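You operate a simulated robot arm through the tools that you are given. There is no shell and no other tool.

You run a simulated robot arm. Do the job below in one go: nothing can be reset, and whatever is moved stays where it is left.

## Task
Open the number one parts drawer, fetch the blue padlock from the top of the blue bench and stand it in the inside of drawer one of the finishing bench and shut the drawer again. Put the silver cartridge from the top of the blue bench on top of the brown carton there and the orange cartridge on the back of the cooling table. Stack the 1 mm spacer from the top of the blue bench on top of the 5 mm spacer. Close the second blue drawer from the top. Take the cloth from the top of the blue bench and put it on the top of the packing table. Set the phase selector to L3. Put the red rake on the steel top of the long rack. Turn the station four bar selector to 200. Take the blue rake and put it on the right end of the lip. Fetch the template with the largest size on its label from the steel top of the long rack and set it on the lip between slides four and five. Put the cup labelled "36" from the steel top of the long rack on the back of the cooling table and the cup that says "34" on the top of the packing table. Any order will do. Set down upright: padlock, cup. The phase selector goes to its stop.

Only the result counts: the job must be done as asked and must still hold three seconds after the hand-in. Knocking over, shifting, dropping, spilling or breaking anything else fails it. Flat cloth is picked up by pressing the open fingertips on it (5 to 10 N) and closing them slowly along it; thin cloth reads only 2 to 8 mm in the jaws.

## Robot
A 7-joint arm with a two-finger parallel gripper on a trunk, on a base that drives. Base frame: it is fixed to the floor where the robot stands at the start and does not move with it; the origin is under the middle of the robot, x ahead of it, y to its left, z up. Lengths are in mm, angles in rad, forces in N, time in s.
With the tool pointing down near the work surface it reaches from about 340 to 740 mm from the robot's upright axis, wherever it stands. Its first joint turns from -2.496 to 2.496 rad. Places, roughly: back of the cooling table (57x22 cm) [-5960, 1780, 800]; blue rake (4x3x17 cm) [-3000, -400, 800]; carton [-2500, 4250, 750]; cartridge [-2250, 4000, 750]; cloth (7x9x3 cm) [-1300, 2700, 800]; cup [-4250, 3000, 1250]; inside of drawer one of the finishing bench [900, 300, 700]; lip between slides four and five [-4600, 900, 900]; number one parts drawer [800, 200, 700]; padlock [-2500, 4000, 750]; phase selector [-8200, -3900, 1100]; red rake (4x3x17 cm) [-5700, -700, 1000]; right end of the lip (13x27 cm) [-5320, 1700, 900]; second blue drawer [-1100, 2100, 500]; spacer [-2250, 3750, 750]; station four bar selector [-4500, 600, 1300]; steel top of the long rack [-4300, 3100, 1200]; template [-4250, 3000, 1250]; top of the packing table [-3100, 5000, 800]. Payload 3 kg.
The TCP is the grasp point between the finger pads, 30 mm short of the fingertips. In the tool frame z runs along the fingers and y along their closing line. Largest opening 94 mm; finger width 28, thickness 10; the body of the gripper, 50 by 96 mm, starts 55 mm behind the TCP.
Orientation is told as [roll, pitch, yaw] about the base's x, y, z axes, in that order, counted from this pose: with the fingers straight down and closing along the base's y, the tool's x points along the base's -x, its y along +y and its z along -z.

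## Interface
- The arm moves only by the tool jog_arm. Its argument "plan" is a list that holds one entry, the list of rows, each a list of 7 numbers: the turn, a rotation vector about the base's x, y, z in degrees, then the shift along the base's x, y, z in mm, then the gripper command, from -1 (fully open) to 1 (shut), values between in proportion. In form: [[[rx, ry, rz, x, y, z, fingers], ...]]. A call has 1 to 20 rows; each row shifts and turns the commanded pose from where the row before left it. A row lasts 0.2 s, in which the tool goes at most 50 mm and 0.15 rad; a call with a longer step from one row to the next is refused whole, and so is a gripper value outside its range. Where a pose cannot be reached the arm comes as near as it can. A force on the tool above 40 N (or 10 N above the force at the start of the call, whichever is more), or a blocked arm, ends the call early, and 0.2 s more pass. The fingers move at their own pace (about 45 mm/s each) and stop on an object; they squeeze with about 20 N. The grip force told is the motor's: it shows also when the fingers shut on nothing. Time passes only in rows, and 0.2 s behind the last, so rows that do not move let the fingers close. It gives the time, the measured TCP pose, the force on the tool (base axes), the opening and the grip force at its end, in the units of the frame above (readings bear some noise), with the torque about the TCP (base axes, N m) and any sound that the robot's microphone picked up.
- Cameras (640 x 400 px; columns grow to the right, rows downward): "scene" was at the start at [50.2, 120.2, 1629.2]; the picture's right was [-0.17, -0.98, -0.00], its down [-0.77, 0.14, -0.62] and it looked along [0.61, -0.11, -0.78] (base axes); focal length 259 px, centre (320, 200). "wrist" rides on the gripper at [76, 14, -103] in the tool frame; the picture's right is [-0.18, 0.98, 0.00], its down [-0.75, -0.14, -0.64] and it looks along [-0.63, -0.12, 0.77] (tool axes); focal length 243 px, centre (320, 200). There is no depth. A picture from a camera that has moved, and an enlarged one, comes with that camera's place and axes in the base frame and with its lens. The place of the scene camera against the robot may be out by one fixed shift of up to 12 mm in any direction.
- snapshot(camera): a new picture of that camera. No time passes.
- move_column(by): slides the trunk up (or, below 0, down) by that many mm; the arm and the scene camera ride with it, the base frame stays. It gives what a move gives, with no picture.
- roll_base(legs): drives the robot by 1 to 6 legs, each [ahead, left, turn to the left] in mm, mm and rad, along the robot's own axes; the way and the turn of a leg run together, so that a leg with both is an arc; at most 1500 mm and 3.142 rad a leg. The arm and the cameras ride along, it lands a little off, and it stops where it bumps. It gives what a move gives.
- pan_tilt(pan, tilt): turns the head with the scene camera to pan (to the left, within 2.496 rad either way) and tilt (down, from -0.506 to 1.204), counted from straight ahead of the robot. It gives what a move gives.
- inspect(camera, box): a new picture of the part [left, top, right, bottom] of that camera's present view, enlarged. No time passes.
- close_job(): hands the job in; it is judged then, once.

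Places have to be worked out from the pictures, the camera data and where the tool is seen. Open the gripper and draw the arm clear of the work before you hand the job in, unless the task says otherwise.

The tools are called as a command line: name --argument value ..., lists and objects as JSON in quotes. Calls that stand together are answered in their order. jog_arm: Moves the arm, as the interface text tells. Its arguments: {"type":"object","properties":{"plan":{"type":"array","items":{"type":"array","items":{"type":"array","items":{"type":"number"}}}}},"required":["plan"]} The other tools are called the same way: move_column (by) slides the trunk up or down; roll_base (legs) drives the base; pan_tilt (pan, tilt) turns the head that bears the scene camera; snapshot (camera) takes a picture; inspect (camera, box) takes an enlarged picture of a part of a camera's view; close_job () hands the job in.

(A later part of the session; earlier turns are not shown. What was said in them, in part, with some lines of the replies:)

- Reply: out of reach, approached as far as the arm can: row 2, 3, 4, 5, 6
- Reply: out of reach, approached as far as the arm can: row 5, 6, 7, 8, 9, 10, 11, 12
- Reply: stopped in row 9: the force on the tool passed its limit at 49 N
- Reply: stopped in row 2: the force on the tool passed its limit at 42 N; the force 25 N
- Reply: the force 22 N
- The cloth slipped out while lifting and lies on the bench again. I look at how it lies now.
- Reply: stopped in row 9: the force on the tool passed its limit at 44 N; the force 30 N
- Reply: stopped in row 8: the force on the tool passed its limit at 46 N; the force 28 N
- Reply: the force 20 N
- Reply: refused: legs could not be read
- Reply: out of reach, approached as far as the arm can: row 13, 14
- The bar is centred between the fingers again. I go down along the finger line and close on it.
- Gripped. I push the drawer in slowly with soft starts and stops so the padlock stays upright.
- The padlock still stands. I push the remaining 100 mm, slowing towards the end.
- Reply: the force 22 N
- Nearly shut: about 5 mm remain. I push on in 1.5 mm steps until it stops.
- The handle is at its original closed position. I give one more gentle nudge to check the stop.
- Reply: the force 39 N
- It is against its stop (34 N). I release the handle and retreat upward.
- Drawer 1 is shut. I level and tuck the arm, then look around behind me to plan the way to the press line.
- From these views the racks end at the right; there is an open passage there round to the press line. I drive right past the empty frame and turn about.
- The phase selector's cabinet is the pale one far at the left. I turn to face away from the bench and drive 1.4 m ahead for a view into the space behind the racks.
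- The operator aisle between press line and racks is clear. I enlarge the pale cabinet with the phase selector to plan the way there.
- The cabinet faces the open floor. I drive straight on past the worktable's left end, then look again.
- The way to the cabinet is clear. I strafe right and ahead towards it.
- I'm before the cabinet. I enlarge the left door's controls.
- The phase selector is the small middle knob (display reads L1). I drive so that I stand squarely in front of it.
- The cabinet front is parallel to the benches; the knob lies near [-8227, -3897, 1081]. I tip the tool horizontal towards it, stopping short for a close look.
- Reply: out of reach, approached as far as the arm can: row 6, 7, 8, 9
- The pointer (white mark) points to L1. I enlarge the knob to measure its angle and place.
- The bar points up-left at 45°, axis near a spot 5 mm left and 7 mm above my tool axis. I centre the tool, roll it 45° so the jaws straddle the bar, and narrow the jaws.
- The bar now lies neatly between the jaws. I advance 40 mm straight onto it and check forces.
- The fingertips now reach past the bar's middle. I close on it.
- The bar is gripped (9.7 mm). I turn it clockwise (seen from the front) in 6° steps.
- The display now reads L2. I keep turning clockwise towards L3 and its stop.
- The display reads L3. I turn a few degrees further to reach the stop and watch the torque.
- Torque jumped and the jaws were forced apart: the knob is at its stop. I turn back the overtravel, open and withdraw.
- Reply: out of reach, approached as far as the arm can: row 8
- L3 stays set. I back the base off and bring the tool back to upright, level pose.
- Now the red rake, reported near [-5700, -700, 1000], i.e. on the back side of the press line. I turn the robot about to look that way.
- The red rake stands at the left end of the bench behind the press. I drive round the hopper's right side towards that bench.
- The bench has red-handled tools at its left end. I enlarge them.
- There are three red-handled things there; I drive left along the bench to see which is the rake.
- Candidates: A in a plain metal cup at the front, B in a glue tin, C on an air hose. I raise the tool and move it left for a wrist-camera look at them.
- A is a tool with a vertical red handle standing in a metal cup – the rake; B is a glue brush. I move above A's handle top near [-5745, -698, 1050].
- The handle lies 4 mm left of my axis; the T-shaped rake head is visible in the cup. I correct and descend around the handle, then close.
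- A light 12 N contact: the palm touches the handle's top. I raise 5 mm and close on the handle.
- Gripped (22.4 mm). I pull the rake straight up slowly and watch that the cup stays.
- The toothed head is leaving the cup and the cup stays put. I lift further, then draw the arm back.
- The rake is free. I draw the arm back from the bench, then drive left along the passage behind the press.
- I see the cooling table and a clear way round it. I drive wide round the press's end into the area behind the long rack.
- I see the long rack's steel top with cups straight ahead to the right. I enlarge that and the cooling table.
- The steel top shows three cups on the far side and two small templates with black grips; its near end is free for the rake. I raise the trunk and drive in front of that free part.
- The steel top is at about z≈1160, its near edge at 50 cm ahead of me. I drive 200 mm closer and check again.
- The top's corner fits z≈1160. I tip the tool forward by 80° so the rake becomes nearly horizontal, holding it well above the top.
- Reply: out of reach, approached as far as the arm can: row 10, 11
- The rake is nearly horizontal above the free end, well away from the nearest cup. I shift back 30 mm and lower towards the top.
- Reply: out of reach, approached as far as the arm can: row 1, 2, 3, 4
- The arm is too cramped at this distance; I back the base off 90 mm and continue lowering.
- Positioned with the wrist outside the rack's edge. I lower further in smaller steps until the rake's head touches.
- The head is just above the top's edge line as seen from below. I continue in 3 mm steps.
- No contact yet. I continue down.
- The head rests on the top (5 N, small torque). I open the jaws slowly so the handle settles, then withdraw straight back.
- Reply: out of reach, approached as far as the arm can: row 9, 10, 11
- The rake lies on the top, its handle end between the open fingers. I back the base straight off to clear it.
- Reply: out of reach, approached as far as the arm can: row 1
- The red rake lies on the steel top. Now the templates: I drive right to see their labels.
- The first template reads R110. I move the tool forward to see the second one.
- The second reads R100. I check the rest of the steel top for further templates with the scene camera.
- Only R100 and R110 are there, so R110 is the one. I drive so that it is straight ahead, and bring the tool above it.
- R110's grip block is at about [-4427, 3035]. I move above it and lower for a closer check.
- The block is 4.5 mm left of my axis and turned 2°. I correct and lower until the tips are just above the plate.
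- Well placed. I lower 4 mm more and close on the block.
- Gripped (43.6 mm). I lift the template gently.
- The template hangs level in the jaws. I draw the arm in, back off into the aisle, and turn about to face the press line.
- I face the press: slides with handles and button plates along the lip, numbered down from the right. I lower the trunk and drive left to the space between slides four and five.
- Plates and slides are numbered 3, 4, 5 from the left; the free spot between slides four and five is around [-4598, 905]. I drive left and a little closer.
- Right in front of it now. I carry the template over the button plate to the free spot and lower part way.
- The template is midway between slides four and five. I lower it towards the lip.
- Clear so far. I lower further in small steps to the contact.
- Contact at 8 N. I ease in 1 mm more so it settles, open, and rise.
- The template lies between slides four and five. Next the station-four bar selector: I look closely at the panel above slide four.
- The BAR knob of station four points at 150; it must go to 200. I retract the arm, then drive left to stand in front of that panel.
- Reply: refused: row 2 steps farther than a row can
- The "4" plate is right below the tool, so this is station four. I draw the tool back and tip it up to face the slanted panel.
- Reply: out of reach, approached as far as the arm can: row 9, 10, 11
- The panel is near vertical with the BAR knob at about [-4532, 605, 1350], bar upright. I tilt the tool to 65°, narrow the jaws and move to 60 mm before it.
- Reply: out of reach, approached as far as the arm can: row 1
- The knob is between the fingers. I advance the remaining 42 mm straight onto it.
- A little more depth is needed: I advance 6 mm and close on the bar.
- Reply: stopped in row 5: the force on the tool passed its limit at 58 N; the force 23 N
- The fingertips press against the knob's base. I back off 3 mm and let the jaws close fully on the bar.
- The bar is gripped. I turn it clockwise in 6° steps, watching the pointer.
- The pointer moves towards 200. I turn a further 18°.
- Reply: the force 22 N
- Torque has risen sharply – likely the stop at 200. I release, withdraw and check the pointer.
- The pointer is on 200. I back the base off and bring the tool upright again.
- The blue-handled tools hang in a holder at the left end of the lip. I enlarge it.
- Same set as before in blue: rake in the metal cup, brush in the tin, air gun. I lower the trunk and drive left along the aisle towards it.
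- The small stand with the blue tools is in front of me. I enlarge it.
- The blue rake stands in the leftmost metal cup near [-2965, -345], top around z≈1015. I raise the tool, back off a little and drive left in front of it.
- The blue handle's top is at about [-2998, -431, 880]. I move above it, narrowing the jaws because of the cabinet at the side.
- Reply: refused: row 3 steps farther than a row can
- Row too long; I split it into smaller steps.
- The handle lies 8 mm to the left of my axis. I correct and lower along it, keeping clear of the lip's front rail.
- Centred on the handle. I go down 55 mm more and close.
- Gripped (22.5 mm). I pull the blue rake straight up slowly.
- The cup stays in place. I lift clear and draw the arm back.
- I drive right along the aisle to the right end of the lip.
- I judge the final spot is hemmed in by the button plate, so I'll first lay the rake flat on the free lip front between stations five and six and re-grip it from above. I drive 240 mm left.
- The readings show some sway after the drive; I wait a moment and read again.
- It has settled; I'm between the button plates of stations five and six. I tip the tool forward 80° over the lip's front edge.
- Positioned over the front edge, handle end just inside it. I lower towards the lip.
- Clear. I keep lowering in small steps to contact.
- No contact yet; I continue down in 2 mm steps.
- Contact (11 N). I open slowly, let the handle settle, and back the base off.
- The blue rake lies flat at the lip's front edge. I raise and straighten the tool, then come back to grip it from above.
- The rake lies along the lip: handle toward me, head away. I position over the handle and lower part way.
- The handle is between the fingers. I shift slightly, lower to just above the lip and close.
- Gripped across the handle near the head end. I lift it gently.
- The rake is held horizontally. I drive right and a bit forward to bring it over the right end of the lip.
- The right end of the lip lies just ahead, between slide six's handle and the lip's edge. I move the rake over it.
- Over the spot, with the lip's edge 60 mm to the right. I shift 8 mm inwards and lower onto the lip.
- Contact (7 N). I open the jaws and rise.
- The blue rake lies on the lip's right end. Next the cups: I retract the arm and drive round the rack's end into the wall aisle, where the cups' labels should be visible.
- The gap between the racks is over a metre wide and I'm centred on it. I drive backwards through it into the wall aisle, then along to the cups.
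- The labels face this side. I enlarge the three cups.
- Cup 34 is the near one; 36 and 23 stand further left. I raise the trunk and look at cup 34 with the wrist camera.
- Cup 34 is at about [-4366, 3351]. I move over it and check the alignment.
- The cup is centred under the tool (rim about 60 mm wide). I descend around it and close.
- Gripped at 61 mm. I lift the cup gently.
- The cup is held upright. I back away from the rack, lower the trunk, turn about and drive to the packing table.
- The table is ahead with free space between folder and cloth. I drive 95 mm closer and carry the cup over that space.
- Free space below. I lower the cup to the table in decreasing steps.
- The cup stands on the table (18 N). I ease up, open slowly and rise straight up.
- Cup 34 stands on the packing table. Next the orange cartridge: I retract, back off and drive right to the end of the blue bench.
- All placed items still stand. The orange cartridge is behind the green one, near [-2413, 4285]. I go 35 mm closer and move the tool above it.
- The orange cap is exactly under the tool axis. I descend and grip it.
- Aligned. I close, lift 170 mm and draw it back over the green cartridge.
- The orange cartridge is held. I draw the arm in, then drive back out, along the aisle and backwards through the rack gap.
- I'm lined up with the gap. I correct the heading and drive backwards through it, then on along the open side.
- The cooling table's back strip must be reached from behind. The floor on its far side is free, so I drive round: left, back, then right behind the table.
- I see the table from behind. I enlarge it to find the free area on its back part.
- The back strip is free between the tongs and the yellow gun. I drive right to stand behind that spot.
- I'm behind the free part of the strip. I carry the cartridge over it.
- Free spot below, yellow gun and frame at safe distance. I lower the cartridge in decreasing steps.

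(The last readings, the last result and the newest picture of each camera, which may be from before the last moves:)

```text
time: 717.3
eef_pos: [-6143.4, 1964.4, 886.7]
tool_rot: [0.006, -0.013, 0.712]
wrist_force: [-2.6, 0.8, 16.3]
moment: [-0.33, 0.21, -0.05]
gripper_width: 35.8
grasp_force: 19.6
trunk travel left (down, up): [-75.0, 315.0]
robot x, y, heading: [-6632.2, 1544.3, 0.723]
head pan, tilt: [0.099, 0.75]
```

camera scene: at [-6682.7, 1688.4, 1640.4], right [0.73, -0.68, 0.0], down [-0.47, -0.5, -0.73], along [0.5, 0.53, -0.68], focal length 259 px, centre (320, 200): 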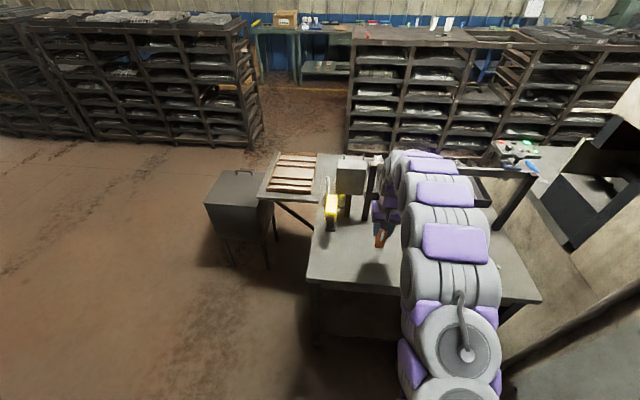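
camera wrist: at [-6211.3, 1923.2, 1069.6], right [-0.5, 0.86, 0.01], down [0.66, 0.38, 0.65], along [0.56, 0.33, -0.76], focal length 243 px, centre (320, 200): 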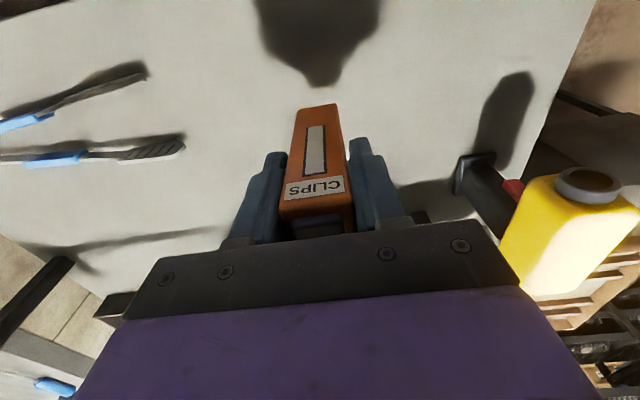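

Contact (16 N) – the cartridge stands on the table. I ease up, open and rise.

jog_arm --plan '[[[0, 0, 0, 0, 0, 1.2, 1], [0, 0, 0, 0, 0, 0, 0.15], [0, 0, 0, 0, 0, 0, 0.05], [0, 0, 0, 0, 0, 0, -0.1], [0, 0, 0, 0, 0, 0, -0.4], [0, 0, 0, 0, 0, 0, -0.5], [0, 0, 0, 0, 0, 15, -0.5], [0, 0, 0, 0, 0, 30, -0.5], [0, 0, 0, 0, 0, 40, -0.5], [0, 0, 0, 0, 0, 50, -0.5], [0, 0, 0, -25, -21, 20, -1], [0, 0, 0, -35, -30, 0, -1], [0, 0, 0, -35, -30, 0, -1]]]'

snapshot --camera "wrist"

snapshot --camera "scene"

```text
time: 720.1
eef_pos: [-6239.8, 1882.6, 1040.1]
tool_rot: [0.006, -0.011, 0.713]
wrist_force: [0.3, 0.5, 0.2]
moment: [-0.01, -0.01, 0.01]
gripper_width: 94.1
grasp_force: 0.1
trunk travel left (down, up): [-75.0, 315.0]
robot x, y, heading: [-6629.0, 1539.5, 0.719]
head pan, tilt: [0.099, 0.75]
```

```text
taken
camera wrist: at [-6306.8, 1841.5, 1142.7], right [-0.5, 0.86, 0.01], down [0.66, 0.38, 0.65], along [0.56, 0.33, -0.76], focal length 243 px, centre (320, 200)
```

wrist: 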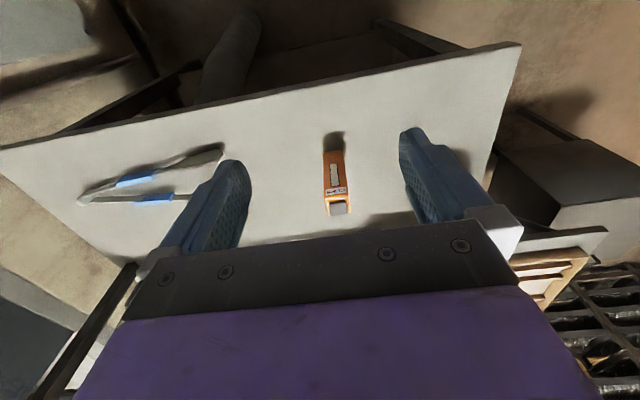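

```text
taken
camera scene: at [-6685.7, 1685.7, 1640.5], right [0.73, -0.68, 0.0], down [-0.47, -0.5, -0.73], along [0.5, 0.53, -0.68], focal length 259 px, centre (320, 200)
```

scene: 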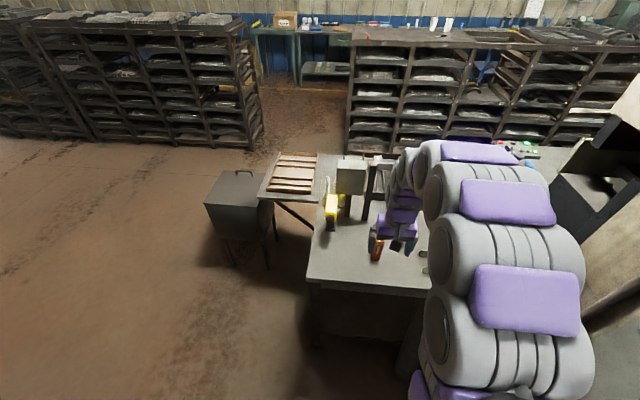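

The orange cartridge stands on the back of the cooling table. Last item: cup 36. I retract the arm and drive round to the long rack's aisle side.

jog_arm --plan '[[[0, 0, 0, -34, -29, 10, -1], [0, 0, 0, -34, -29, 10, -1]]]'

roll_base --legs '[[0, 1480, -0.017], [960, 0, 0], [950, 0, 0], [0, -1000, 0]]'

pan_tilt --pan -1.0 --tilt 0.45

snapshot --camera "scene"

```text
time: 720.7
eef_pos: [-6307.0, 1824.7, 1061.5]
tool_rot: [0.008, -0.014, 0.713]
wrist_force: [-0.2, 0.0, 0.7]
moment: [0.0, 0.02, -0.01]
gripper_width: 93.7
grasp_force: 0.1
trunk travel left (down, up): [-75.0, 315.0]
robot x, y, heading: [-6630.3, 1543.1, 0.72]
head pan, tilt: [0.099, 0.75]
```

```text
time: 742.1
eef_pos: [-5160.4, 3381.8, 1061.7]
tool_rot: [0.005, -0.01, 0.68]
wrist_force: [-0.1, 1.0, 0.1]
moment: [-0.03, -0.02, 0.01]
gripper_width: 94.0
grasp_force: 0.0
trunk travel left (down, up): [-75.0, 315.0]
robot x, y, heading: [-5491.2, 3108.6, 0.681]
head pan, tilt: [0.099, 0.75]
```

```text
time: 743.4
eef_pos: [-5159.9, 3378.8, 1060.1]
tool_rot: [0.007, -0.012, 0.679]
wrist_force: [0.2, 0.0, 0.2]
moment: [0.02, 0.0, 0.0]
gripper_width: 94.0
grasp_force: 0.1
trunk travel left (down, up): [-75.0, 315.0]
robot x, y, heading: [-5489.2, 3105.4, 0.686]
head pan, tilt: [-1.0, 0.45]
```

```text
taken
camera scene: at [-5512.8, 3166.3, 1667.0], right [-0.31, -0.95, 0.0], down [-0.42, 0.13, -0.9], along [0.86, -0.28, -0.44], focal length 259 px, centre (320, 200)
```

scene: 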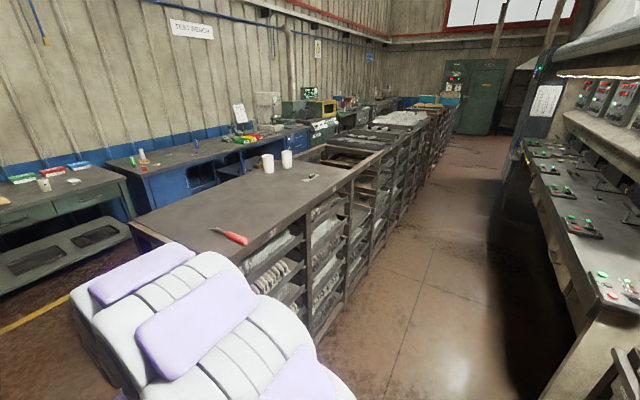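

The steel top with the two cups and rake is as I left it. I raise the trunk and drive right to cup 36.

move_column --by 260

roll_base --legs '[[0, -980, 0.017], [230, 0, 0]]'

jog_arm --plan '[[[0, 0, 0, 0, 0, 10, -1], [0, 0, 0, 0, 0, 10, -1], [0, 0, 0, 0, 0, 10, -1], [0, 0, 0, 0, 0, 0, -1]]]'

snapshot --camera "wrist"

```text
time: 746.1
eef_pos: [-5158.4, 3379.2, 1319.9]
tool_rot: [0.008, -0.011, 0.68]
wrist_force: [0.0, 0.0, -0.4]
moment: [-0.01, -0.01, 0.0]
gripper_width: 94.0
grasp_force: 0.0
trunk travel left (down, up): [-335.0, 55.0]
robot x, y, heading: [-5489.2, 3104.6, 0.688]
head pan, tilt: [-1.0, 0.45]
```

```text
time: 752.6
eef_pos: [-4348.3, 2750.9, 1320.6]
tool_rot: [0.009, -0.012, 0.674]
wrist_force: [0.2, 0.0, -0.2]
moment: [-0.01, 0.02, -0.01]
gripper_width: 94.1
grasp_force: 0.1
trunk travel left (down, up): [-335.0, 55.0]
robot x, y, heading: [-4684.8, 2478.7, 0.682]
head pan, tilt: [-1.0, 0.45]
```

```text
time: 753.6
eef_pos: [-4347.8, 2752.3, 1350.5]
tool_rot: [0.006, -0.009, 0.672]
wrist_force: [0.2, -0.3, -0.1]
moment: [0.02, 0.02, -0.03]
gripper_width: 94.1
grasp_force: 0.0
trunk travel left (down, up): [-335.0, 55.0]
robot x, y, heading: [-4681.3, 2483.7, 0.681]
head pan, tilt: [-1.0, 0.45]
```

```text
taken
camera wrist: at [-4418.0, 2713.5, 1453.4], right [-0.47, 0.88, 0.01], down [0.67, 0.35, 0.65], along [0.57, 0.31, -0.76], focal length 243 px, centre (320, 200)
```

wrist: 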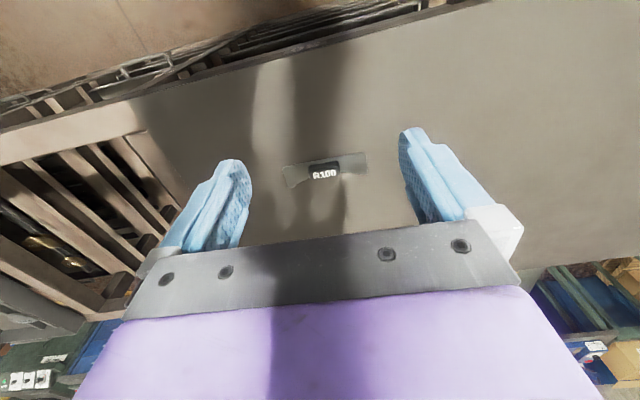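

From this side the cup is just out of reach (about 760 mm). I go round through the gap to the wall side instead.

roll_base --legs '[[-200, 0, 0.02]]'

move_column --by -260

roll_base --legs '[[0, 1240, 0], [800, 0, 0], [760, 0, 0], [0, 0, 3.141]]'

pan_tilt --pan 0.4 --tilt 0.45

snapshot --camera "scene"

```text
time: 755.2
eef_pos: [-4511.0, 2630.2, 1352.4]
tool_rot: [0.006, -0.014, 0.694]
wrist_force: [-0.3, -1.0, 0.3]
moment: [0.0, 0.01, 0.01]
gripper_width: 94.0
grasp_force: 0.0
trunk travel left (down, up): [-335.0, 55.0]
robot x, y, heading: [-4838.2, 2353.4, 0.699]
head pan, tilt: [-1.0, 0.45]
```

```text
time: 757.9
eef_pos: [-4511.4, 2628.7, 1090.6]
tool_rot: [0.008, -0.014, 0.694]
wrist_force: [-0.3, 0.0, 0.3]
moment: [-0.02, 0.03, 0.02]
gripper_width: 94.1
grasp_force: 0.0
trunk travel left (down, up): [-75.0, 315.0]
robot x, y, heading: [-4839.4, 2352.3, 0.707]
head pan, tilt: [-1.0, 0.45]
```

```text
time: 778.9
eef_pos: [-4807.4, 4041.0, 1091.2]
tool_rot: [0.006, -0.015, -2.47]
wrist_force: [0.8, 0.8, 0.2]
moment: [0.01, 0.01, -0.03]
gripper_width: 93.9
grasp_force: 0.0
trunk travel left (down, up): [-75.0, 315.0]
robot x, y, heading: [-4475.1, 4302.6, -2.463]
head pan, tilt: [-1.0, 0.45]
```

```text
time: 780.5
eef_pos: [-4806.5, 4042.0, 1092.0]
tool_rot: [0.006, -0.014, -2.469]
wrist_force: [0.0, 0.5, 0.4]
moment: [-0.02, 0.03, -0.01]
gripper_width: 94.1
grasp_force: 0.0
trunk travel left (down, up): [-75.0, 315.0]
robot x, y, heading: [-4475.7, 4308.8, -2.461]
head pan, tilt: [0.4, 0.45]
```

```text
taken
camera scene: at [-4407.3, 4129.5, 1666.9], right [-0.88, 0.47, 0.0], down [0.21, 0.38, -0.9], along [-0.43, -0.79, -0.44], focal length 259 px, centre (320, 200)
```

scene: 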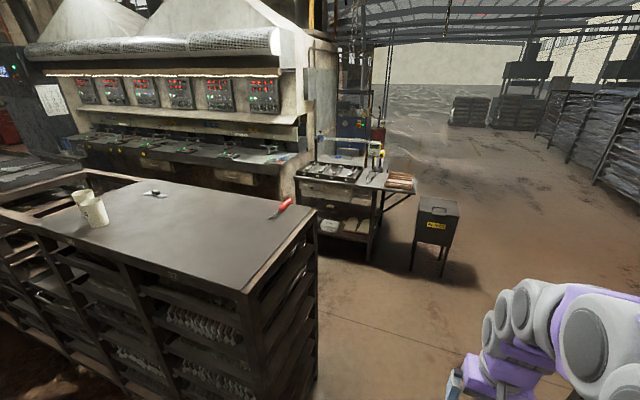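

I'm in the wall aisle. I drive left in front of cup 36 and raise the trunk.

roll_base --legs '[[-30, 0, 0.022], [0, 1240, 0]]'

move_column --by 250

snapshot --camera "wrist"

snapshot --camera "scene"

```text
time: 787.2
eef_pos: [-3967.3, 3101.4, 1091.4]
tool_rot: [0.009, -0.014, -2.439]
wrist_force: [1.7, -0.4, 0.2]
moment: [0.02, -0.03, 0.02]
gripper_width: 94.2
grasp_force: 0.0
trunk travel left (down, up): [-75.0, 315.0]
robot x, y, heading: [-3643.2, 3376.2, -2.428]
head pan, tilt: [0.4, 0.45]
```

```text
time: 789.8
eef_pos: [-3968.0, 3101.7, 1340.9]
tool_rot: [0.006, -0.015, -2.439]
wrist_force: [0.6, -0.4, 0.0]
moment: [-0.03, 0.0, 0.02]
gripper_width: 93.9
grasp_force: 0.1
trunk travel left (down, up): [-325.0, 65.0]
robot x, y, heading: [-3646.0, 3376.4, -2.432]
head pan, tilt: [0.4, 0.45]
```

```text
taken
camera wrist: at [-3899.4, 3140.0, 1444.3], right [0.49, -0.87, 0.01], down [-0.66, -0.37, 0.65], along [-0.56, -0.33, -0.76], focal length 243 px, centre (320, 200)
```

wrist: 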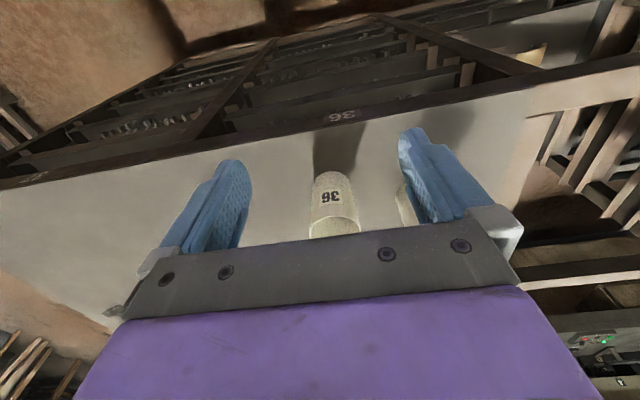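

```text
taken
camera scene: at [-3570.7, 3199.9, 1916.8], right [-0.9, 0.45, 0.0], down [0.19, 0.39, -0.9], along [-0.4, -0.81, -0.44], focal length 259 px, centre (320, 200)
```

scene: 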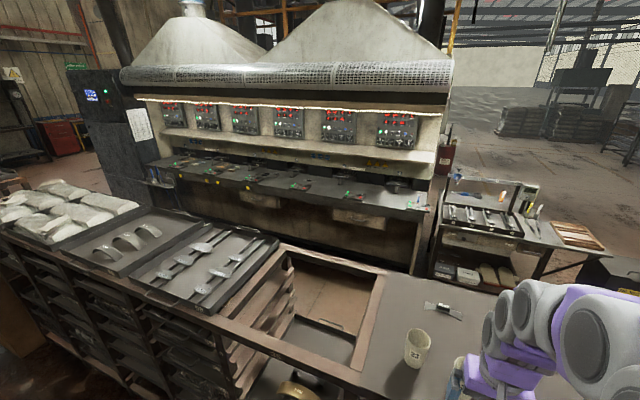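

Cup 36 is straight ahead at about [-4062, 3026]. I move the tool over it.

jog_arm --plan '[[[0, 0, 0, -31, -25, 0, -1], [0, 0, 0, -31, -25, 0, -1], [0, 0, 0, -32, -25, 0, -1], [0, 0, 0, 0, 0, 0, -1]]]'

snapshot --camera "wrist"

inspect --camera "wrist" --box '[240, 40, 400, 180]'

```text
time: 790.8
eef_pos: [-4059.2, 3026.2, 1342.4]
tool_rot: [0.006, -0.016, -2.44]
wrist_force: [-0.4, 0.2, 0.7]
moment: [0.01, 0.0, -0.02]
gripper_width: 93.7
grasp_force: 0.1
trunk travel left (down, up): [-325.0, 65.0]
robot x, y, heading: [-3644.3, 3374.9, -2.43]
head pan, tilt: [0.4, 0.45]
```

```text
taken
camera wrist: at [-3992.6, 3066.2, 1445.6], right [0.49, -0.87, 0.01], down [-0.66, -0.37, 0.65], along [-0.56, -0.33, -0.76], focal length 243 px, centre (320, 200)
```

wrist: 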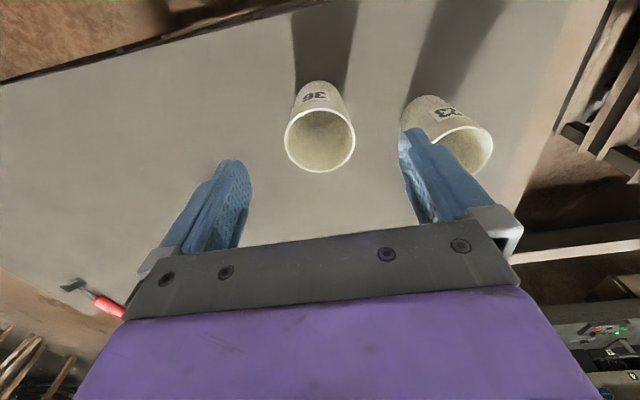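

```text
2.86 times, centred on (320, 110) of wrist
camera zoom: at [-3992.6, 3066.2, 1445.6], right [0.49, -0.87, 0.01], down [-0.66, -0.37, 0.65], along [-0.56, -0.33, -0.76], focal length 693 px, centre (320, 457)
```

zoom: 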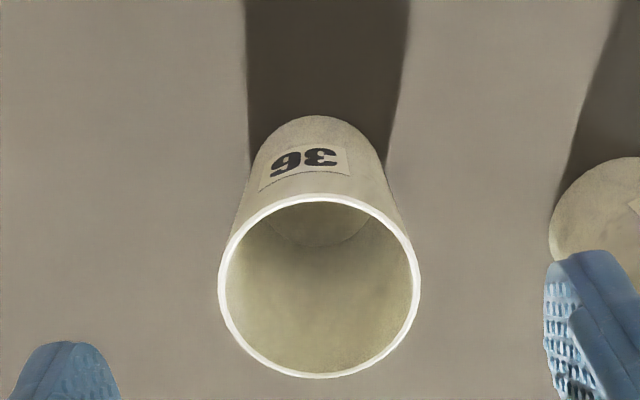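

The cup lies 14 mm further than my axis, and cup 23 stands close on the right, so I narrow the jaws to 76 mm, correct, and descend.

jog_arm --plan '[[[0, 0, 0, -11, -9.3, 0, -0.62], [0, 0, 0, 0, 0, -35, -0.62], [0, 0, 0, 0, 0, -15, -0.62]]]'

snapshot --camera "wrist"

inspect --camera "wrist" --box '[220, 70, 460, 250]'

```text
time: 791.6
eef_pos: [-4070.5, 3017.0, 1293.8]
tool_rot: [0.007, -0.014, -2.439]
wrist_force: [0.4, 0.3, -0.1]
moment: [-0.02, 0.01, 0.01]
gripper_width: 75.8
grasp_force: 0.1
trunk travel left (down, up): [-325.0, 65.0]
robot x, y, heading: [-3641.7, 3374.5, -2.43]
head pan, tilt: [0.4, 0.45]
```

```text
taken
camera wrist: at [-4004.2, 3055.9, 1395.9], right [0.49, -0.87, 0.01], down [-0.66, -0.37, 0.65], along [-0.56, -0.33, -0.76], focal length 243 px, centre (320, 200)
```

wrist: 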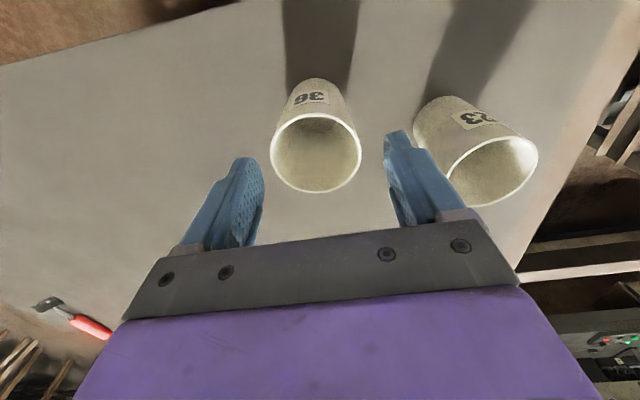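

```text
2.22 times, centred on (340, 160) of wrist
camera zoom: at [-4004.2, 3055.9, 1395.9], right [0.49, -0.87, 0.01], down [-0.66, -0.37, 0.65], along [-0.56, -0.33, -0.76], focal length 539 px, centre (276, 289)
```

zoom: 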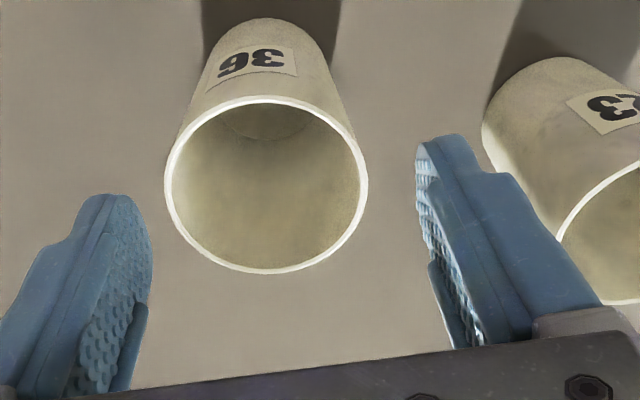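

Centred. I shift 3 mm left, descend and close on the cup.

jog_arm --plan '[[[0, 0, 0, -1.8, 2.1, -20, -0.62], [0, 0, 0, 0, 0, -25, -0.62], [0, 0, 0, 0, 0, -15, -0.62], [0, 0, 0, 0, 0, -5, -0.62], [0, 0, 0, 0, 0, 0, -0.4], [0, 0, 0, 0, 0, 0, 0], [0, 0, 0, 0, 0, 0, 0.4], [0, 0, 0, 0, 0, 0, 0.6]]]'

snapshot --camera "wrist"

```text
time: 793.4
eef_pos: [-4073.1, 3020.2, 1226.6]
tool_rot: [0.006, -0.013, -2.44]
wrist_force: [0.0, -0.4, 0.3]
moment: [0.0, -0.02, 0.0]
gripper_width: 63.0
grasp_force: 20.4
trunk travel left (down, up): [-325.0, 65.0]
robot x, y, heading: [-3642.7, 3377.8, -2.433]
head pan, tilt: [0.4, 0.45]
```

```text
taken
camera wrist: at [-4005.9, 3058.5, 1328.6], right [0.49, -0.87, 0.01], down [-0.66, -0.37, 0.65], along [-0.56, -0.33, -0.76], focal length 243 px, centre (320, 200)
```

wrist: 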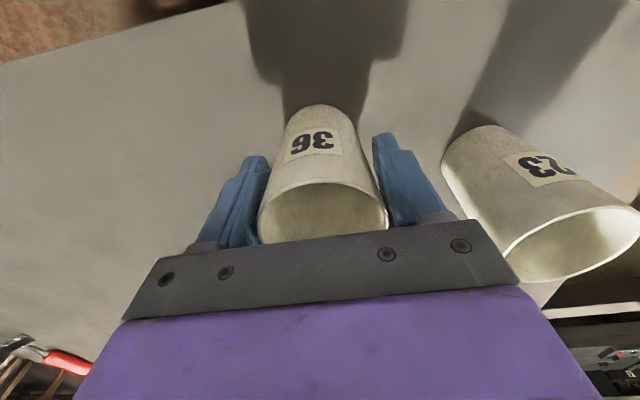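

Gripped at 63 mm, cup 23 untouched. I lift gently and draw back.

jog_arm --plan '[[[0, 0, 0, 0, 0, 4, 1], [0, 0, 0, 0, 0, 8, 1], [0, 0, 0, 0, 0, 12, 1], [0, 0, 0, 0, 0, 16, 1], [0, 0, 0, 0, 0, 20, 1], [0, 0, 0, 0, 0, 22, 1], [0, 0, 0, 0, 0, 22, 1], [0, 0, 0, 0, 0, 14, 1], [0, 0, 0, 8, 7, 0, 1], [0, 0, 0, 15, 13, 0, 1], [0, 0, 0, 20, 17, 0, 1], [0, 0, 0, 22, 19, 0, 1], [0, 0, 0, 20, 17, 0, 1], [0, 0, 0, 12, 10, 0, 1]]]'

snapshot --camera "wrist"

```text
time: 796.4
eef_pos: [-3975.4, 3102.0, 1345.5]
tool_rot: [0.008, -0.013, -2.44]
wrist_force: [0.2, 0.5, -0.4]
moment: [0.0, 0.0, -0.03]
gripper_width: 63.0
grasp_force: 19.4
trunk travel left (down, up): [-325.0, 65.0]
robot x, y, heading: [-3646.4, 3378.9, -2.43]
head pan, tilt: [0.4, 0.45]
```

```text
taken
camera wrist: at [-3908.8, 3141.4, 1447.7], right [0.49, -0.87, 0.01], down [-0.66, -0.37, 0.65], along [-0.56, -0.33, -0.76], focal length 243 px, centre (320, 200)
```

wrist: 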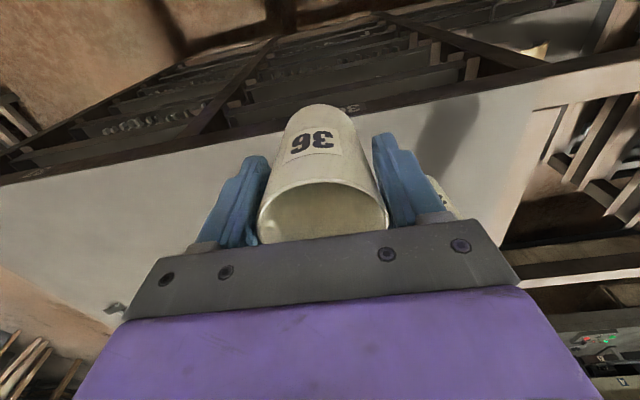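

Cup 36 is secure. I back off, lower the trunk and drive: right, through the gap, and round behind the cooling table.

roll_base --legs '[[-100, 0, -0.008]]'

move_column --by -250

roll_base --legs '[[0, -1220, 0]]'

pan_tilt --pan 0.0 --tilt 0.45

snapshot --camera "scene"

```text
time: 797.5
eef_pos: [-3903.5, 3166.7, 1345.8]
tool_rot: [0.008, -0.016, -2.446]
wrist_force: [0.5, 0.2, -0.9]
moment: [-0.01, 0.01, -0.01]
gripper_width: 62.8
grasp_force: 19.8
trunk travel left (down, up): [-325.0, 65.0]
robot x, y, heading: [-3569.7, 3441.2, -2.436]
head pan, tilt: [0.4, 0.45]
```

```text
time: 800.1
eef_pos: [-3904.3, 3168.2, 1096.1]
tool_rot: [0.008, -0.016, -2.447]
wrist_force: [-0.6, -0.9, -0.1]
moment: [0.01, 0.01, 0.0]
gripper_width: 62.6
grasp_force: 20.0
trunk travel left (down, up): [-75.0, 315.0]
robot x, y, heading: [-3567.8, 3440.2, -2.442]
head pan, tilt: [0.4, 0.45]
```

```text
time: 806.4
eef_pos: [-4705.1, 4109.8, 1094.9]
tool_rot: [0.006, -0.016, -2.443]
wrist_force: [0.1, 1.0, -0.3]
moment: [0.01, 0.02, -0.02]
gripper_width: 62.5
grasp_force: 20.3
trunk travel left (down, up): [-75.0, 315.0]
robot x, y, heading: [-4370.2, 4379.3, -2.434]
head pan, tilt: [0.4, 0.45]
```

```text
time: 807.2
eef_pos: [-4703.2, 4112.3, 1094.8]
tool_rot: [0.008, -0.017, -2.443]
wrist_force: [0.1, 0.3, -0.5]
moment: [-0.02, 0.0, 0.01]
gripper_width: 62.3
grasp_force: 20.1
trunk travel left (down, up): [-75.0, 315.0]
robot x, y, heading: [-4373.3, 4384.4, -2.433]
head pan, tilt: [0.0, 0.45]
```

```text
taken
camera scene: at [-4327.8, 4229.0, 1666.9], right [-0.65, 0.76, 0.0], down [0.33, 0.28, -0.9], along [-0.68, -0.58, -0.44], focal length 259 px, centre (320, 200)
```

scene: 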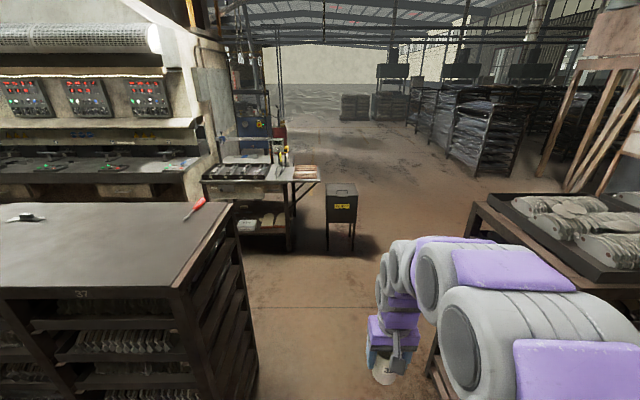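

The way is clear. I check the cup in the jaws before going on.

snapshot --camera "wrist"

roll_base --legs '[[800, 0, -0.006], [850, 0, 0], [0, -760, 0]]'

snapshot --camera "wrist"

```text
taken
camera wrist: at [-4636.0, 4150.1, 1198.5], right [0.49, -0.87, 0.01], down [-0.66, -0.37, 0.65], along [-0.56, -0.33, -0.76], focal length 243 px, centre (320, 200)
```

wrist: 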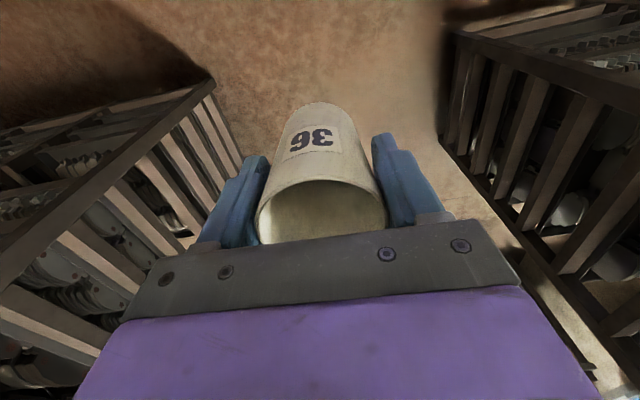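

```text
time: 819.4
eef_pos: [-6452.6, 3604.6, 1096.3]
tool_rot: [0.005, -0.016, -2.428]
wrist_force: [0.4, 0.6, -0.4]
moment: [0.0, 0.02, 0.05]
gripper_width: 61.8
grasp_force: 20.3
trunk travel left (down, up): [-75.0, 315.0]
robot x, y, heading: [-6124.6, 3881.5, -2.421]
head pan, tilt: [0.0, 0.45]
```

```text
taken
camera wrist: at [-6384.3, 3643.6, 1198.5], right [0.5, -0.86, 0.01], down [-0.66, -0.38, 0.65], along [-0.56, -0.33, -0.76], focal length 243 px, centre (320, 200)
```

wrist: 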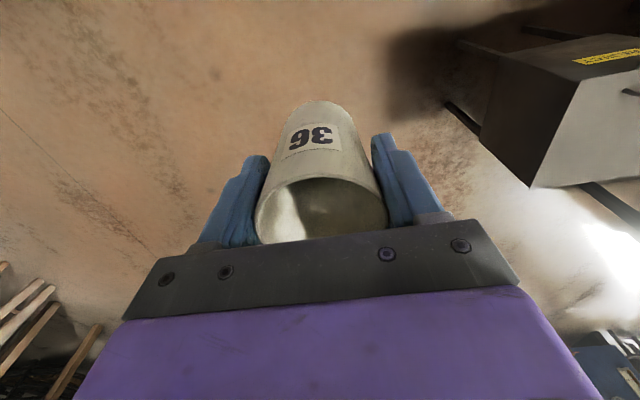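

The cup sits well. I continue behind the table, turn about and drive right to the back strip.

roll_base --legs '[[0, 0, -0.018], [960, 0, 0], [960, 0, 0], [0, 0, 3.141]]'

roll_base --legs '[[0, -1400, 0]]'

pan_tilt --pan 0.1 --tilt 0.75

snapshot --camera "scene"

snapshot --camera "wrist"

```text
time: 836.7
eef_pos: [-7274.9, 2889.2, 1096.0]
tool_rot: [0.008, -0.017, 0.651]
wrist_force: [0.9, -0.2, -0.1]
moment: [-0.01, 0.0, 0.01]
gripper_width: 61.7
grasp_force: 20.2
trunk travel left (down, up): [-75.0, 315.0]
robot x, y, heading: [-7622.0, 2634.7, 0.661]
head pan, tilt: [0.0, 0.45]
```

```text
time: 843.6
eef_pos: [-6432.0, 1806.0, 1097.0]
tool_rot: [0.006, -0.016, 0.658]
wrist_force: [-0.4, -0.3, -0.5]
moment: [0.03, -0.01, -0.02]
gripper_width: 61.5
grasp_force: 19.9
trunk travel left (down, up): [-75.0, 315.0]
robot x, y, heading: [-6775.3, 1544.0, 0.666]
head pan, tilt: [0.0, 0.45]
```

```text
time: 844.4
eef_pos: [-6433.1, 1804.3, 1097.7]
tool_rot: [0.008, -0.017, 0.659]
wrist_force: [0.4, -0.4, -0.6]
moment: [0.02, 0.05, 0.0]
gripper_width: 61.6
grasp_force: 20.2
trunk travel left (down, up): [-75.0, 315.0]
robot x, y, heading: [-6773.8, 1544.2, 0.667]
head pan, tilt: [0.099, 0.75]
```

```text
taken
camera scene: at [-6821.5, 1693.4, 1640.6], right [0.69, -0.72, 0.0], down [-0.49, -0.47, -0.73], along [0.53, 0.51, -0.68], focal length 259 px, centre (320, 200)
```

scene: 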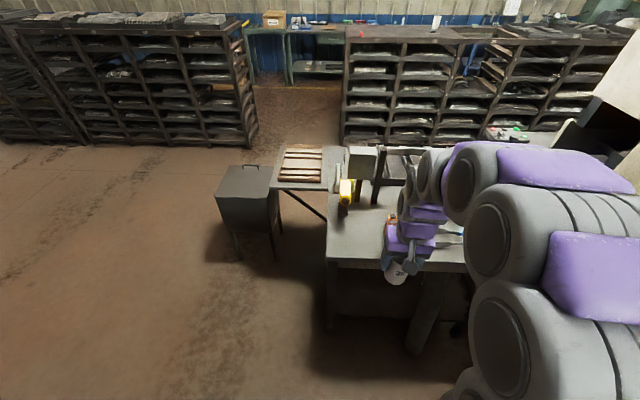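

```text
taken
camera wrist: at [-6502.7, 1766.6, 1199.2], right [-0.46, 0.89, 0.01], down [0.68, 0.34, 0.65], along [0.58, 0.3, -0.76], focal length 243 px, centre (320, 200)
```

wrist: 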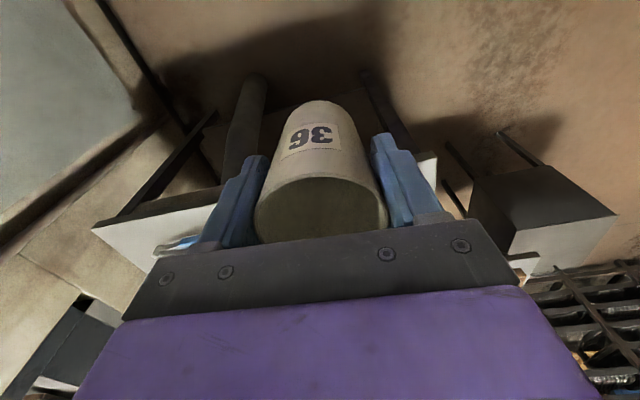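

I adjust the base: right, closer, and square to the table.

roll_base --legs '[[0, -170, 0.035], [110, 0, 0]]'

snapshot --camera "wrist"

inspect --camera "scene" --box '[300, 140, 500, 300]'

```text
time: 846.6
eef_pos: [-6248.7, 1755.8, 1096.4]
tool_rot: [0.006, -0.015, 0.69]
wrist_force: [1.0, -0.7, -0.5]
moment: [-0.02, 0.02, -0.01]
gripper_width: 61.5
grasp_force: 20.0
trunk travel left (down, up): [-75.0, 315.0]
robot x, y, heading: [-6582.2, 1486.2, 0.702]
head pan, tilt: [0.099, 0.75]
```

```text
taken
camera wrist: at [-6318.4, 1716.6, 1198.5], right [-0.48, 0.87, 0.01], down [0.67, 0.36, 0.65], along [0.57, 0.32, -0.76], focal length 243 px, centre (320, 200)
```

wrist: 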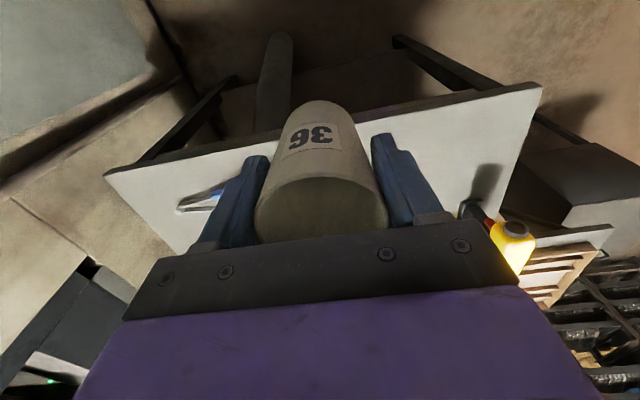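

```text
2.50 times, centred on (400, 220) of scene
camera zoom: at [-6639.7, 1638.8, 1639.5], right [0.72, -0.7, 0.01], down [-0.47, -0.49, -0.73], along [0.51, 0.52, -0.68], focal length 647 px, centre (120, 150)
```

zoom: 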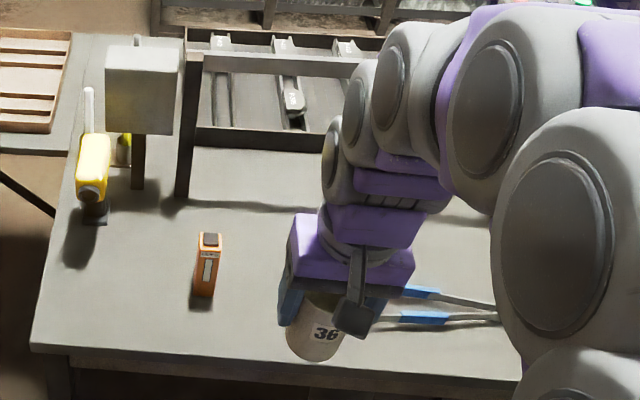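

The orange cartridge still stands. I carry the cup over the gap between it and the tongs.

jog_arm --plan '[[[0, 0, 0, 10, 8.5, 0, 1], [0, 0, 0, 20, 17, 0, 1], [0, 0, 0, 28, 23.7, 0, 1], [0, 0, 0, 30, 25.4, -10, 1], [0, 0, 0, 30, 25.4, -20, 1], [0, 0, 0, 28, 23.7, -25, 1], [0, 0, 0, 22, 18.6, -30, 1], [0, 0, 0, 12, 10, -30, 1], [0, 0, 0, 5.7, 4.7, -25, 1]]]'

snapshot --camera "wrist"

inspect --camera "scene" --box '[300, 140, 500, 300]'

```text
time: 848.6
eef_pos: [-6058.9, 1905.0, 954.9]
tool_rot: [0.014, -0.015, 0.692]
wrist_force: [-0.6, 0.3, -0.7]
moment: [0.01, -0.01, 0.0]
gripper_width: 61.3
grasp_force: 20.3
trunk travel left (down, up): [-75.0, 315.0]
robot x, y, heading: [-6585.5, 1483.7, 0.697]
head pan, tilt: [0.099, 0.75]
```

```text
taken
camera wrist: at [-6127.7, 1865.2, 1057.6], right [-0.48, 0.87, 0.02], down [0.67, 0.36, 0.65], along [0.56, 0.33, -0.76], focal length 243 px, centre (320, 200)
```

wrist: 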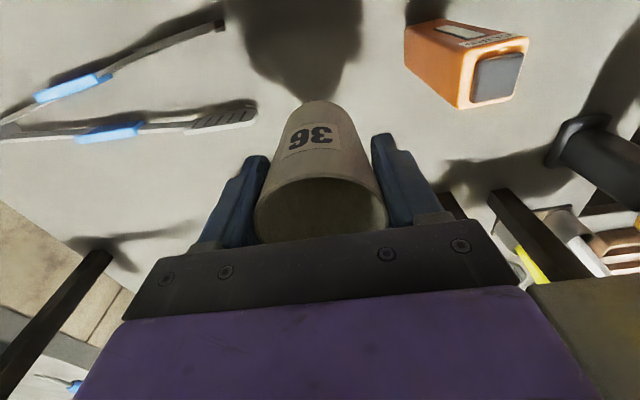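

```text
2.50 times, centred on (400, 220) of scene
camera zoom: at [-6630.4, 1629.7, 1640.7], right [0.72, -0.7, 0.0], down [-0.48, -0.49, -0.73], along [0.51, 0.52, -0.68], focal length 647 px, centre (120, 150)
```

zoom: 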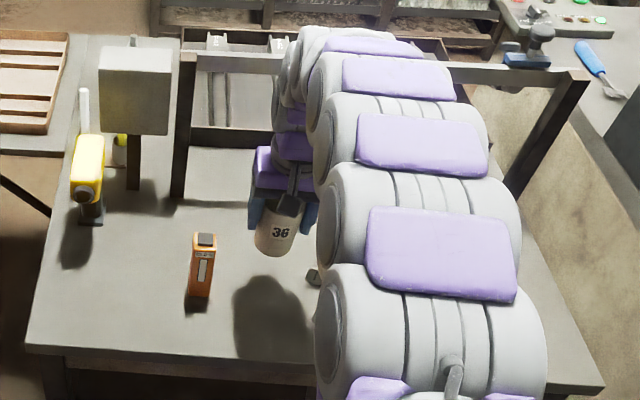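

Good spot: tongs left, cartridge right. I ease back 12 mm and lower the cup.

jog_arm --plan '[[[0, 0, 0, -5, -4, -15, 1], [0, 0, 0, -5, -4, -18, 1], [0, 0, 0, 0, 0, -18, 1], [0, 0, 0, 0, 0, -12, 1], [0, 0, 0, 0, 0, -6, 1], [0, 0, 0, 0, 0, -4, 1]]]'

jog_arm --plan '[[[0, 0, 0, 0, 0, -3, 1], [0, 0, 0, 0, 0, -2.5, 1]]]'

```text
time: 850.0
eef_pos: [-6070.7, 1899.5, 883.2]
tool_rot: [0.013, -0.018, 0.692]
wrist_force: [-0.7, 0.7, -0.9]
moment: [0.0, 0.0, 0.01]
gripper_width: 61.6
grasp_force: 19.9
trunk travel left (down, up): [-75.0, 315.0]
robot x, y, heading: [-6582.8, 1485.1, 0.702]
head pan, tilt: [0.099, 0.75]
```

```text
time: 850.6
eef_pos: [-6071.9, 1899.3, 877.7]
tool_rot: [0.014, -0.018, 0.69]
wrist_force: [-0.1, 0.0, -0.5]
moment: [0.01, 0.0, 0.01]
gripper_width: 61.4
grasp_force: 20.1
trunk travel left (down, up): [-75.0, 315.0]
robot x, y, heading: [-6579.9, 1484.5, 0.702]
head pan, tilt: [0.099, 0.75]
```

jog_arm --plan '[[[0, 0, 0, 0, 0, -2, 1], [0, 0, 0, 0, 0, -2, 1]]]'

jog_arm --plan '[[[0, 0, 0, 0, 0, -2, 1], [0, 0, 0, 0, 0, -2, 1]]]'

```text
time: 851.2
eef_pos: [-6071.7, 1899.5, 874.3]
tool_rot: [0.012, -0.018, 0.691]
wrist_force: [0.2, 0.0, -0.7]
moment: [0.01, 0.03, -0.01]
gripper_width: 61.7
grasp_force: 19.9
trunk travel left (down, up): [-75.0, 315.0]
robot x, y, heading: [-6581.0, 1488.3, 0.702]
head pan, tilt: [0.099, 0.75]
```

```text
time: 851.8
eef_pos: [-6071.3, 1899.2, 870.4]
tool_rot: [0.012, -0.017, 0.691]
wrist_force: [0.1, 0.4, -1.0]
moment: [-0.01, 0.0, 0.01]
gripper_width: 61.3
grasp_force: 19.8
trunk travel left (down, up): [-75.0, 315.0]
robot x, y, heading: [-6583.1, 1486.4, 0.699]
head pan, tilt: [0.099, 0.75]
```

jog_arm --plan '[[[0, 0, 0, 0, 0, -2, 1], [0, 0, 0, 0, 0, -1.5, 1]]]'

jog_arm --plan '[[[0, 0, 0, 0, 0, -1.5, 1], [0, 0, 0, 0, 0, -1.5, 1]]]'

```text
time: 852.4
eef_pos: [-6071.0, 1899.3, 869.0]
tool_rot: [0.014, -0.02, 0.692]
wrist_force: [0.4, 1.1, 17.1]
moment: [0.04, -0.05, -0.05]
gripper_width: 61.4
grasp_force: 19.7
trunk travel left (down, up): [-75.0, 315.0]
robot x, y, heading: [-6580.8, 1487.7, 0.702]
head pan, tilt: [0.099, 0.75]
```

```text
time: 853.0
eef_pos: [-6071.7, 1899.6, 864.8]
tool_rot: [0.013, -0.019, 0.691]
wrist_force: [2.7, 3.5, 17.7]
moment: [-0.03, -0.02, 0.0]
gripper_width: 61.2
grasp_force: 19.2
trunk travel left (down, up): [-75.0, 315.0]
robot x, y, heading: [-6582.5, 1486.9, 0.702]
head pan, tilt: [0.099, 0.75]
```

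The cup stands on the table. I ease up, open to 80 mm and rise straight up.

jog_arm --plan '[[[0, 0, 0, 0, 0, 1.5, 1], [0, 0, 0, 0, 0, 0, -0.35], [0, 0, 0, 0, 0, 0, -0.5], [0, 0, 0, 0, 0, 0, -0.65], [0, 0, 0, 0, 0, 0, -0.7], [0, 0, 0, 0, 0, 0, -0.7], [0, 0, 0, 0, 0, 15, -0.7], [0, 0, 0, 0, 0, 30, -0.7], [0, 0, 0, 0, 0, 40, -0.7], [0, 0, 0, 0, 0, 45, -0.7], [0, 0, 0, 0, 0, 45, -0.7]]]'

snapshot --camera "wrist"

snapshot --camera "scene"

```text
time: 855.4
eef_pos: [-6072.6, 1896.0, 1039.9]
tool_rot: [0.011, -0.017, 0.691]
wrist_force: [-0.9, 0.1, 1.2]
moment: [-0.01, 0.03, -0.03]
gripper_width: 79.9
grasp_force: 0.1
trunk travel left (down, up): [-75.0, 315.0]
robot x, y, heading: [-6581.8, 1484.7, 0.696]
head pan, tilt: [0.099, 0.75]
```

```text
taken
camera wrist: at [-6142.1, 1856.7, 1142.0], right [-0.48, 0.87, 0.02], down [0.67, 0.36, 0.65], along [0.57, 0.33, -0.76], focal length 243 px, centre (320, 200)
```

wrist: 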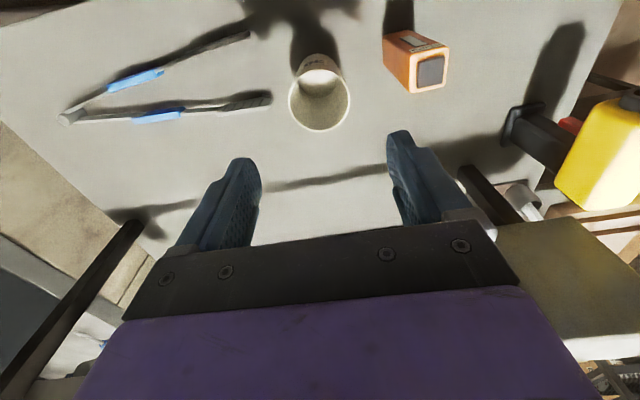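

```text
taken
camera scene: at [-6634.1, 1631.2, 1640.5], right [0.72, -0.7, 0.0], down [-0.48, -0.49, -0.73], along [0.51, 0.52, -0.68], focal length 259 px, centre (320, 200)
```

scene: 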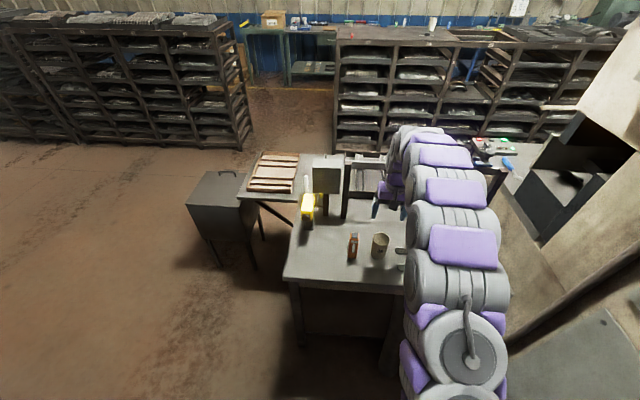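

Cup 36 and the orange cartridge stand on the back of the cooling table. I open the jaws fully, draw the arm clear and back off.

jog_arm --plan '[[[0, 0, 0, 0, 0, 30, -1], [0, 0, 0, -20, -17, 10, -1], [0, 0, 0, -30, -25, 0, -1], [0, 0, 0, -35, -30, 0, -1], [0, 0, 0, -35, -30, 0, -1], [0, 0, 0, -35, -30, 0, -1]]]'

roll_base --legs '[[-250, 0, 0]]'

snapshot --camera "scene"

inspect --camera "scene" --box '[260, 130, 460, 290]'

```text
time: 856.8
eef_pos: [-6227.0, 1764.0, 1082.0]
tool_rot: [0.011, -0.019, 0.691]
wrist_force: [0.0, 0.1, -0.9]
moment: [-0.01, -0.02, -0.01]
gripper_width: 94.2
grasp_force: 0.0
trunk travel left (down, up): [-75.0, 315.0]
robot x, y, heading: [-6577.0, 1482.7, 0.694]
head pan, tilt: [0.099, 0.75]
```

```text
time: 858.6
eef_pos: [-6417.8, 1607.1, 1082.2]
tool_rot: [0.012, -0.017, 0.695]
wrist_force: [0.6, 0.1, 0.7]
moment: [0.0, 0.0, 0.0]
gripper_width: 93.9
grasp_force: 0.1
trunk travel left (down, up): [-75.0, 315.0]
robot x, y, heading: [-6773.3, 1328.6, 0.704]
head pan, tilt: [0.099, 0.75]
```

```text
taken
camera scene: at [-6826.0, 1468.7, 1640.6], right [0.72, -0.69, 0.0], down [-0.47, -0.49, -0.73], along [0.51, 0.53, -0.68], focal length 259 px, centre (320, 200)
```

scene: 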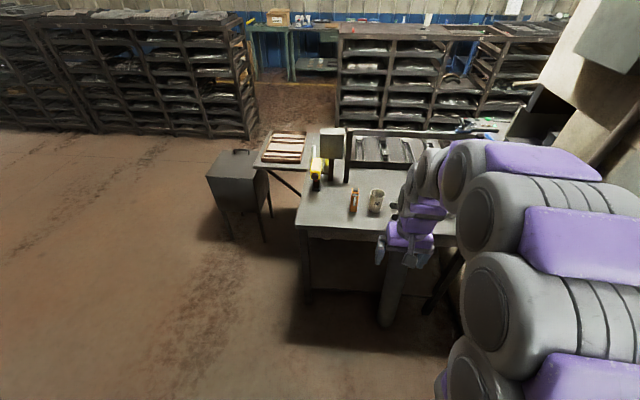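

```text
2.50 times, centred on (360, 210) of scene
camera zoom: at [-6826.0, 1468.7, 1640.6], right [0.72, -0.69, 0.0], down [-0.47, -0.49, -0.73], along [0.51, 0.53, -0.68], focal length 647 px, centre (220, 175)
```

zoom: 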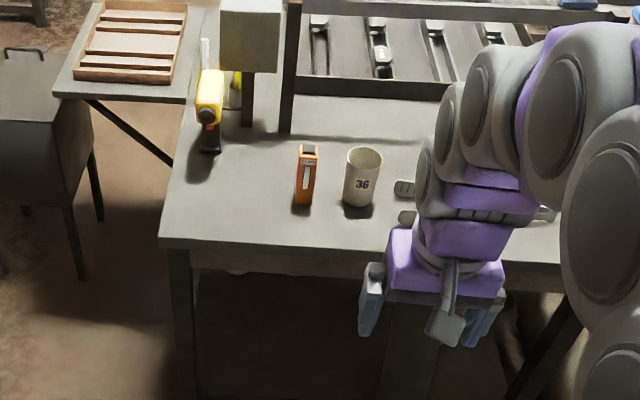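

Everything is in place: both selectors set, drawers shut, all items set down, the jaws are open and the arm is clear. I hand the job in.

close_job

```text
The job is handed in.
```

I worked through every part of the job and handed it in. I checked each result by camera as I did it, but I did not go back for a final look at everything before handing in.

| Task | Result |
|---|---|
| Blue padlock | Standing upright on the floor of drawer one. The drawer was pushed to its stop; the padlock was last seen upright with about 100 mm of travel left. |
| Second blue drawer | Pushed shut, flush with its neighbours |
| Silver cartridge | Standing on the brown carton |
| Orange cartridge | Standing on the back of the cooling table |
| 1 mm spacer | Lying centred on the 5 mm spacer, turned a quarter so the tabs clear each other |
| Cloth | On the packing table |
| Phase selector | At its stop; the display reads L3 |
| Station four bar selector | Pointer on 200 |
| Red rake | Lying on the steel top of the long rack |
| Blue rake | Lying on the right end of the lip |
| Template | R110 (the only other on the steel top was R100), on the lip between slides four and five |
| Cup 36 | Upright on the back of the cooling table |
| Cup 34 | Upright on the packing table |

- **Cloth:** the first lift failed. The cloth slipped out of the jaws and stayed where it was on the bench; I then re-gripped it and carried it over.
- **Blue rake:** I laid it briefly on the lip between stations five and six so I could re-grip it from above.

I saw nothing else shifted or knocked over. The gripper is open and the arm is clear of the work.
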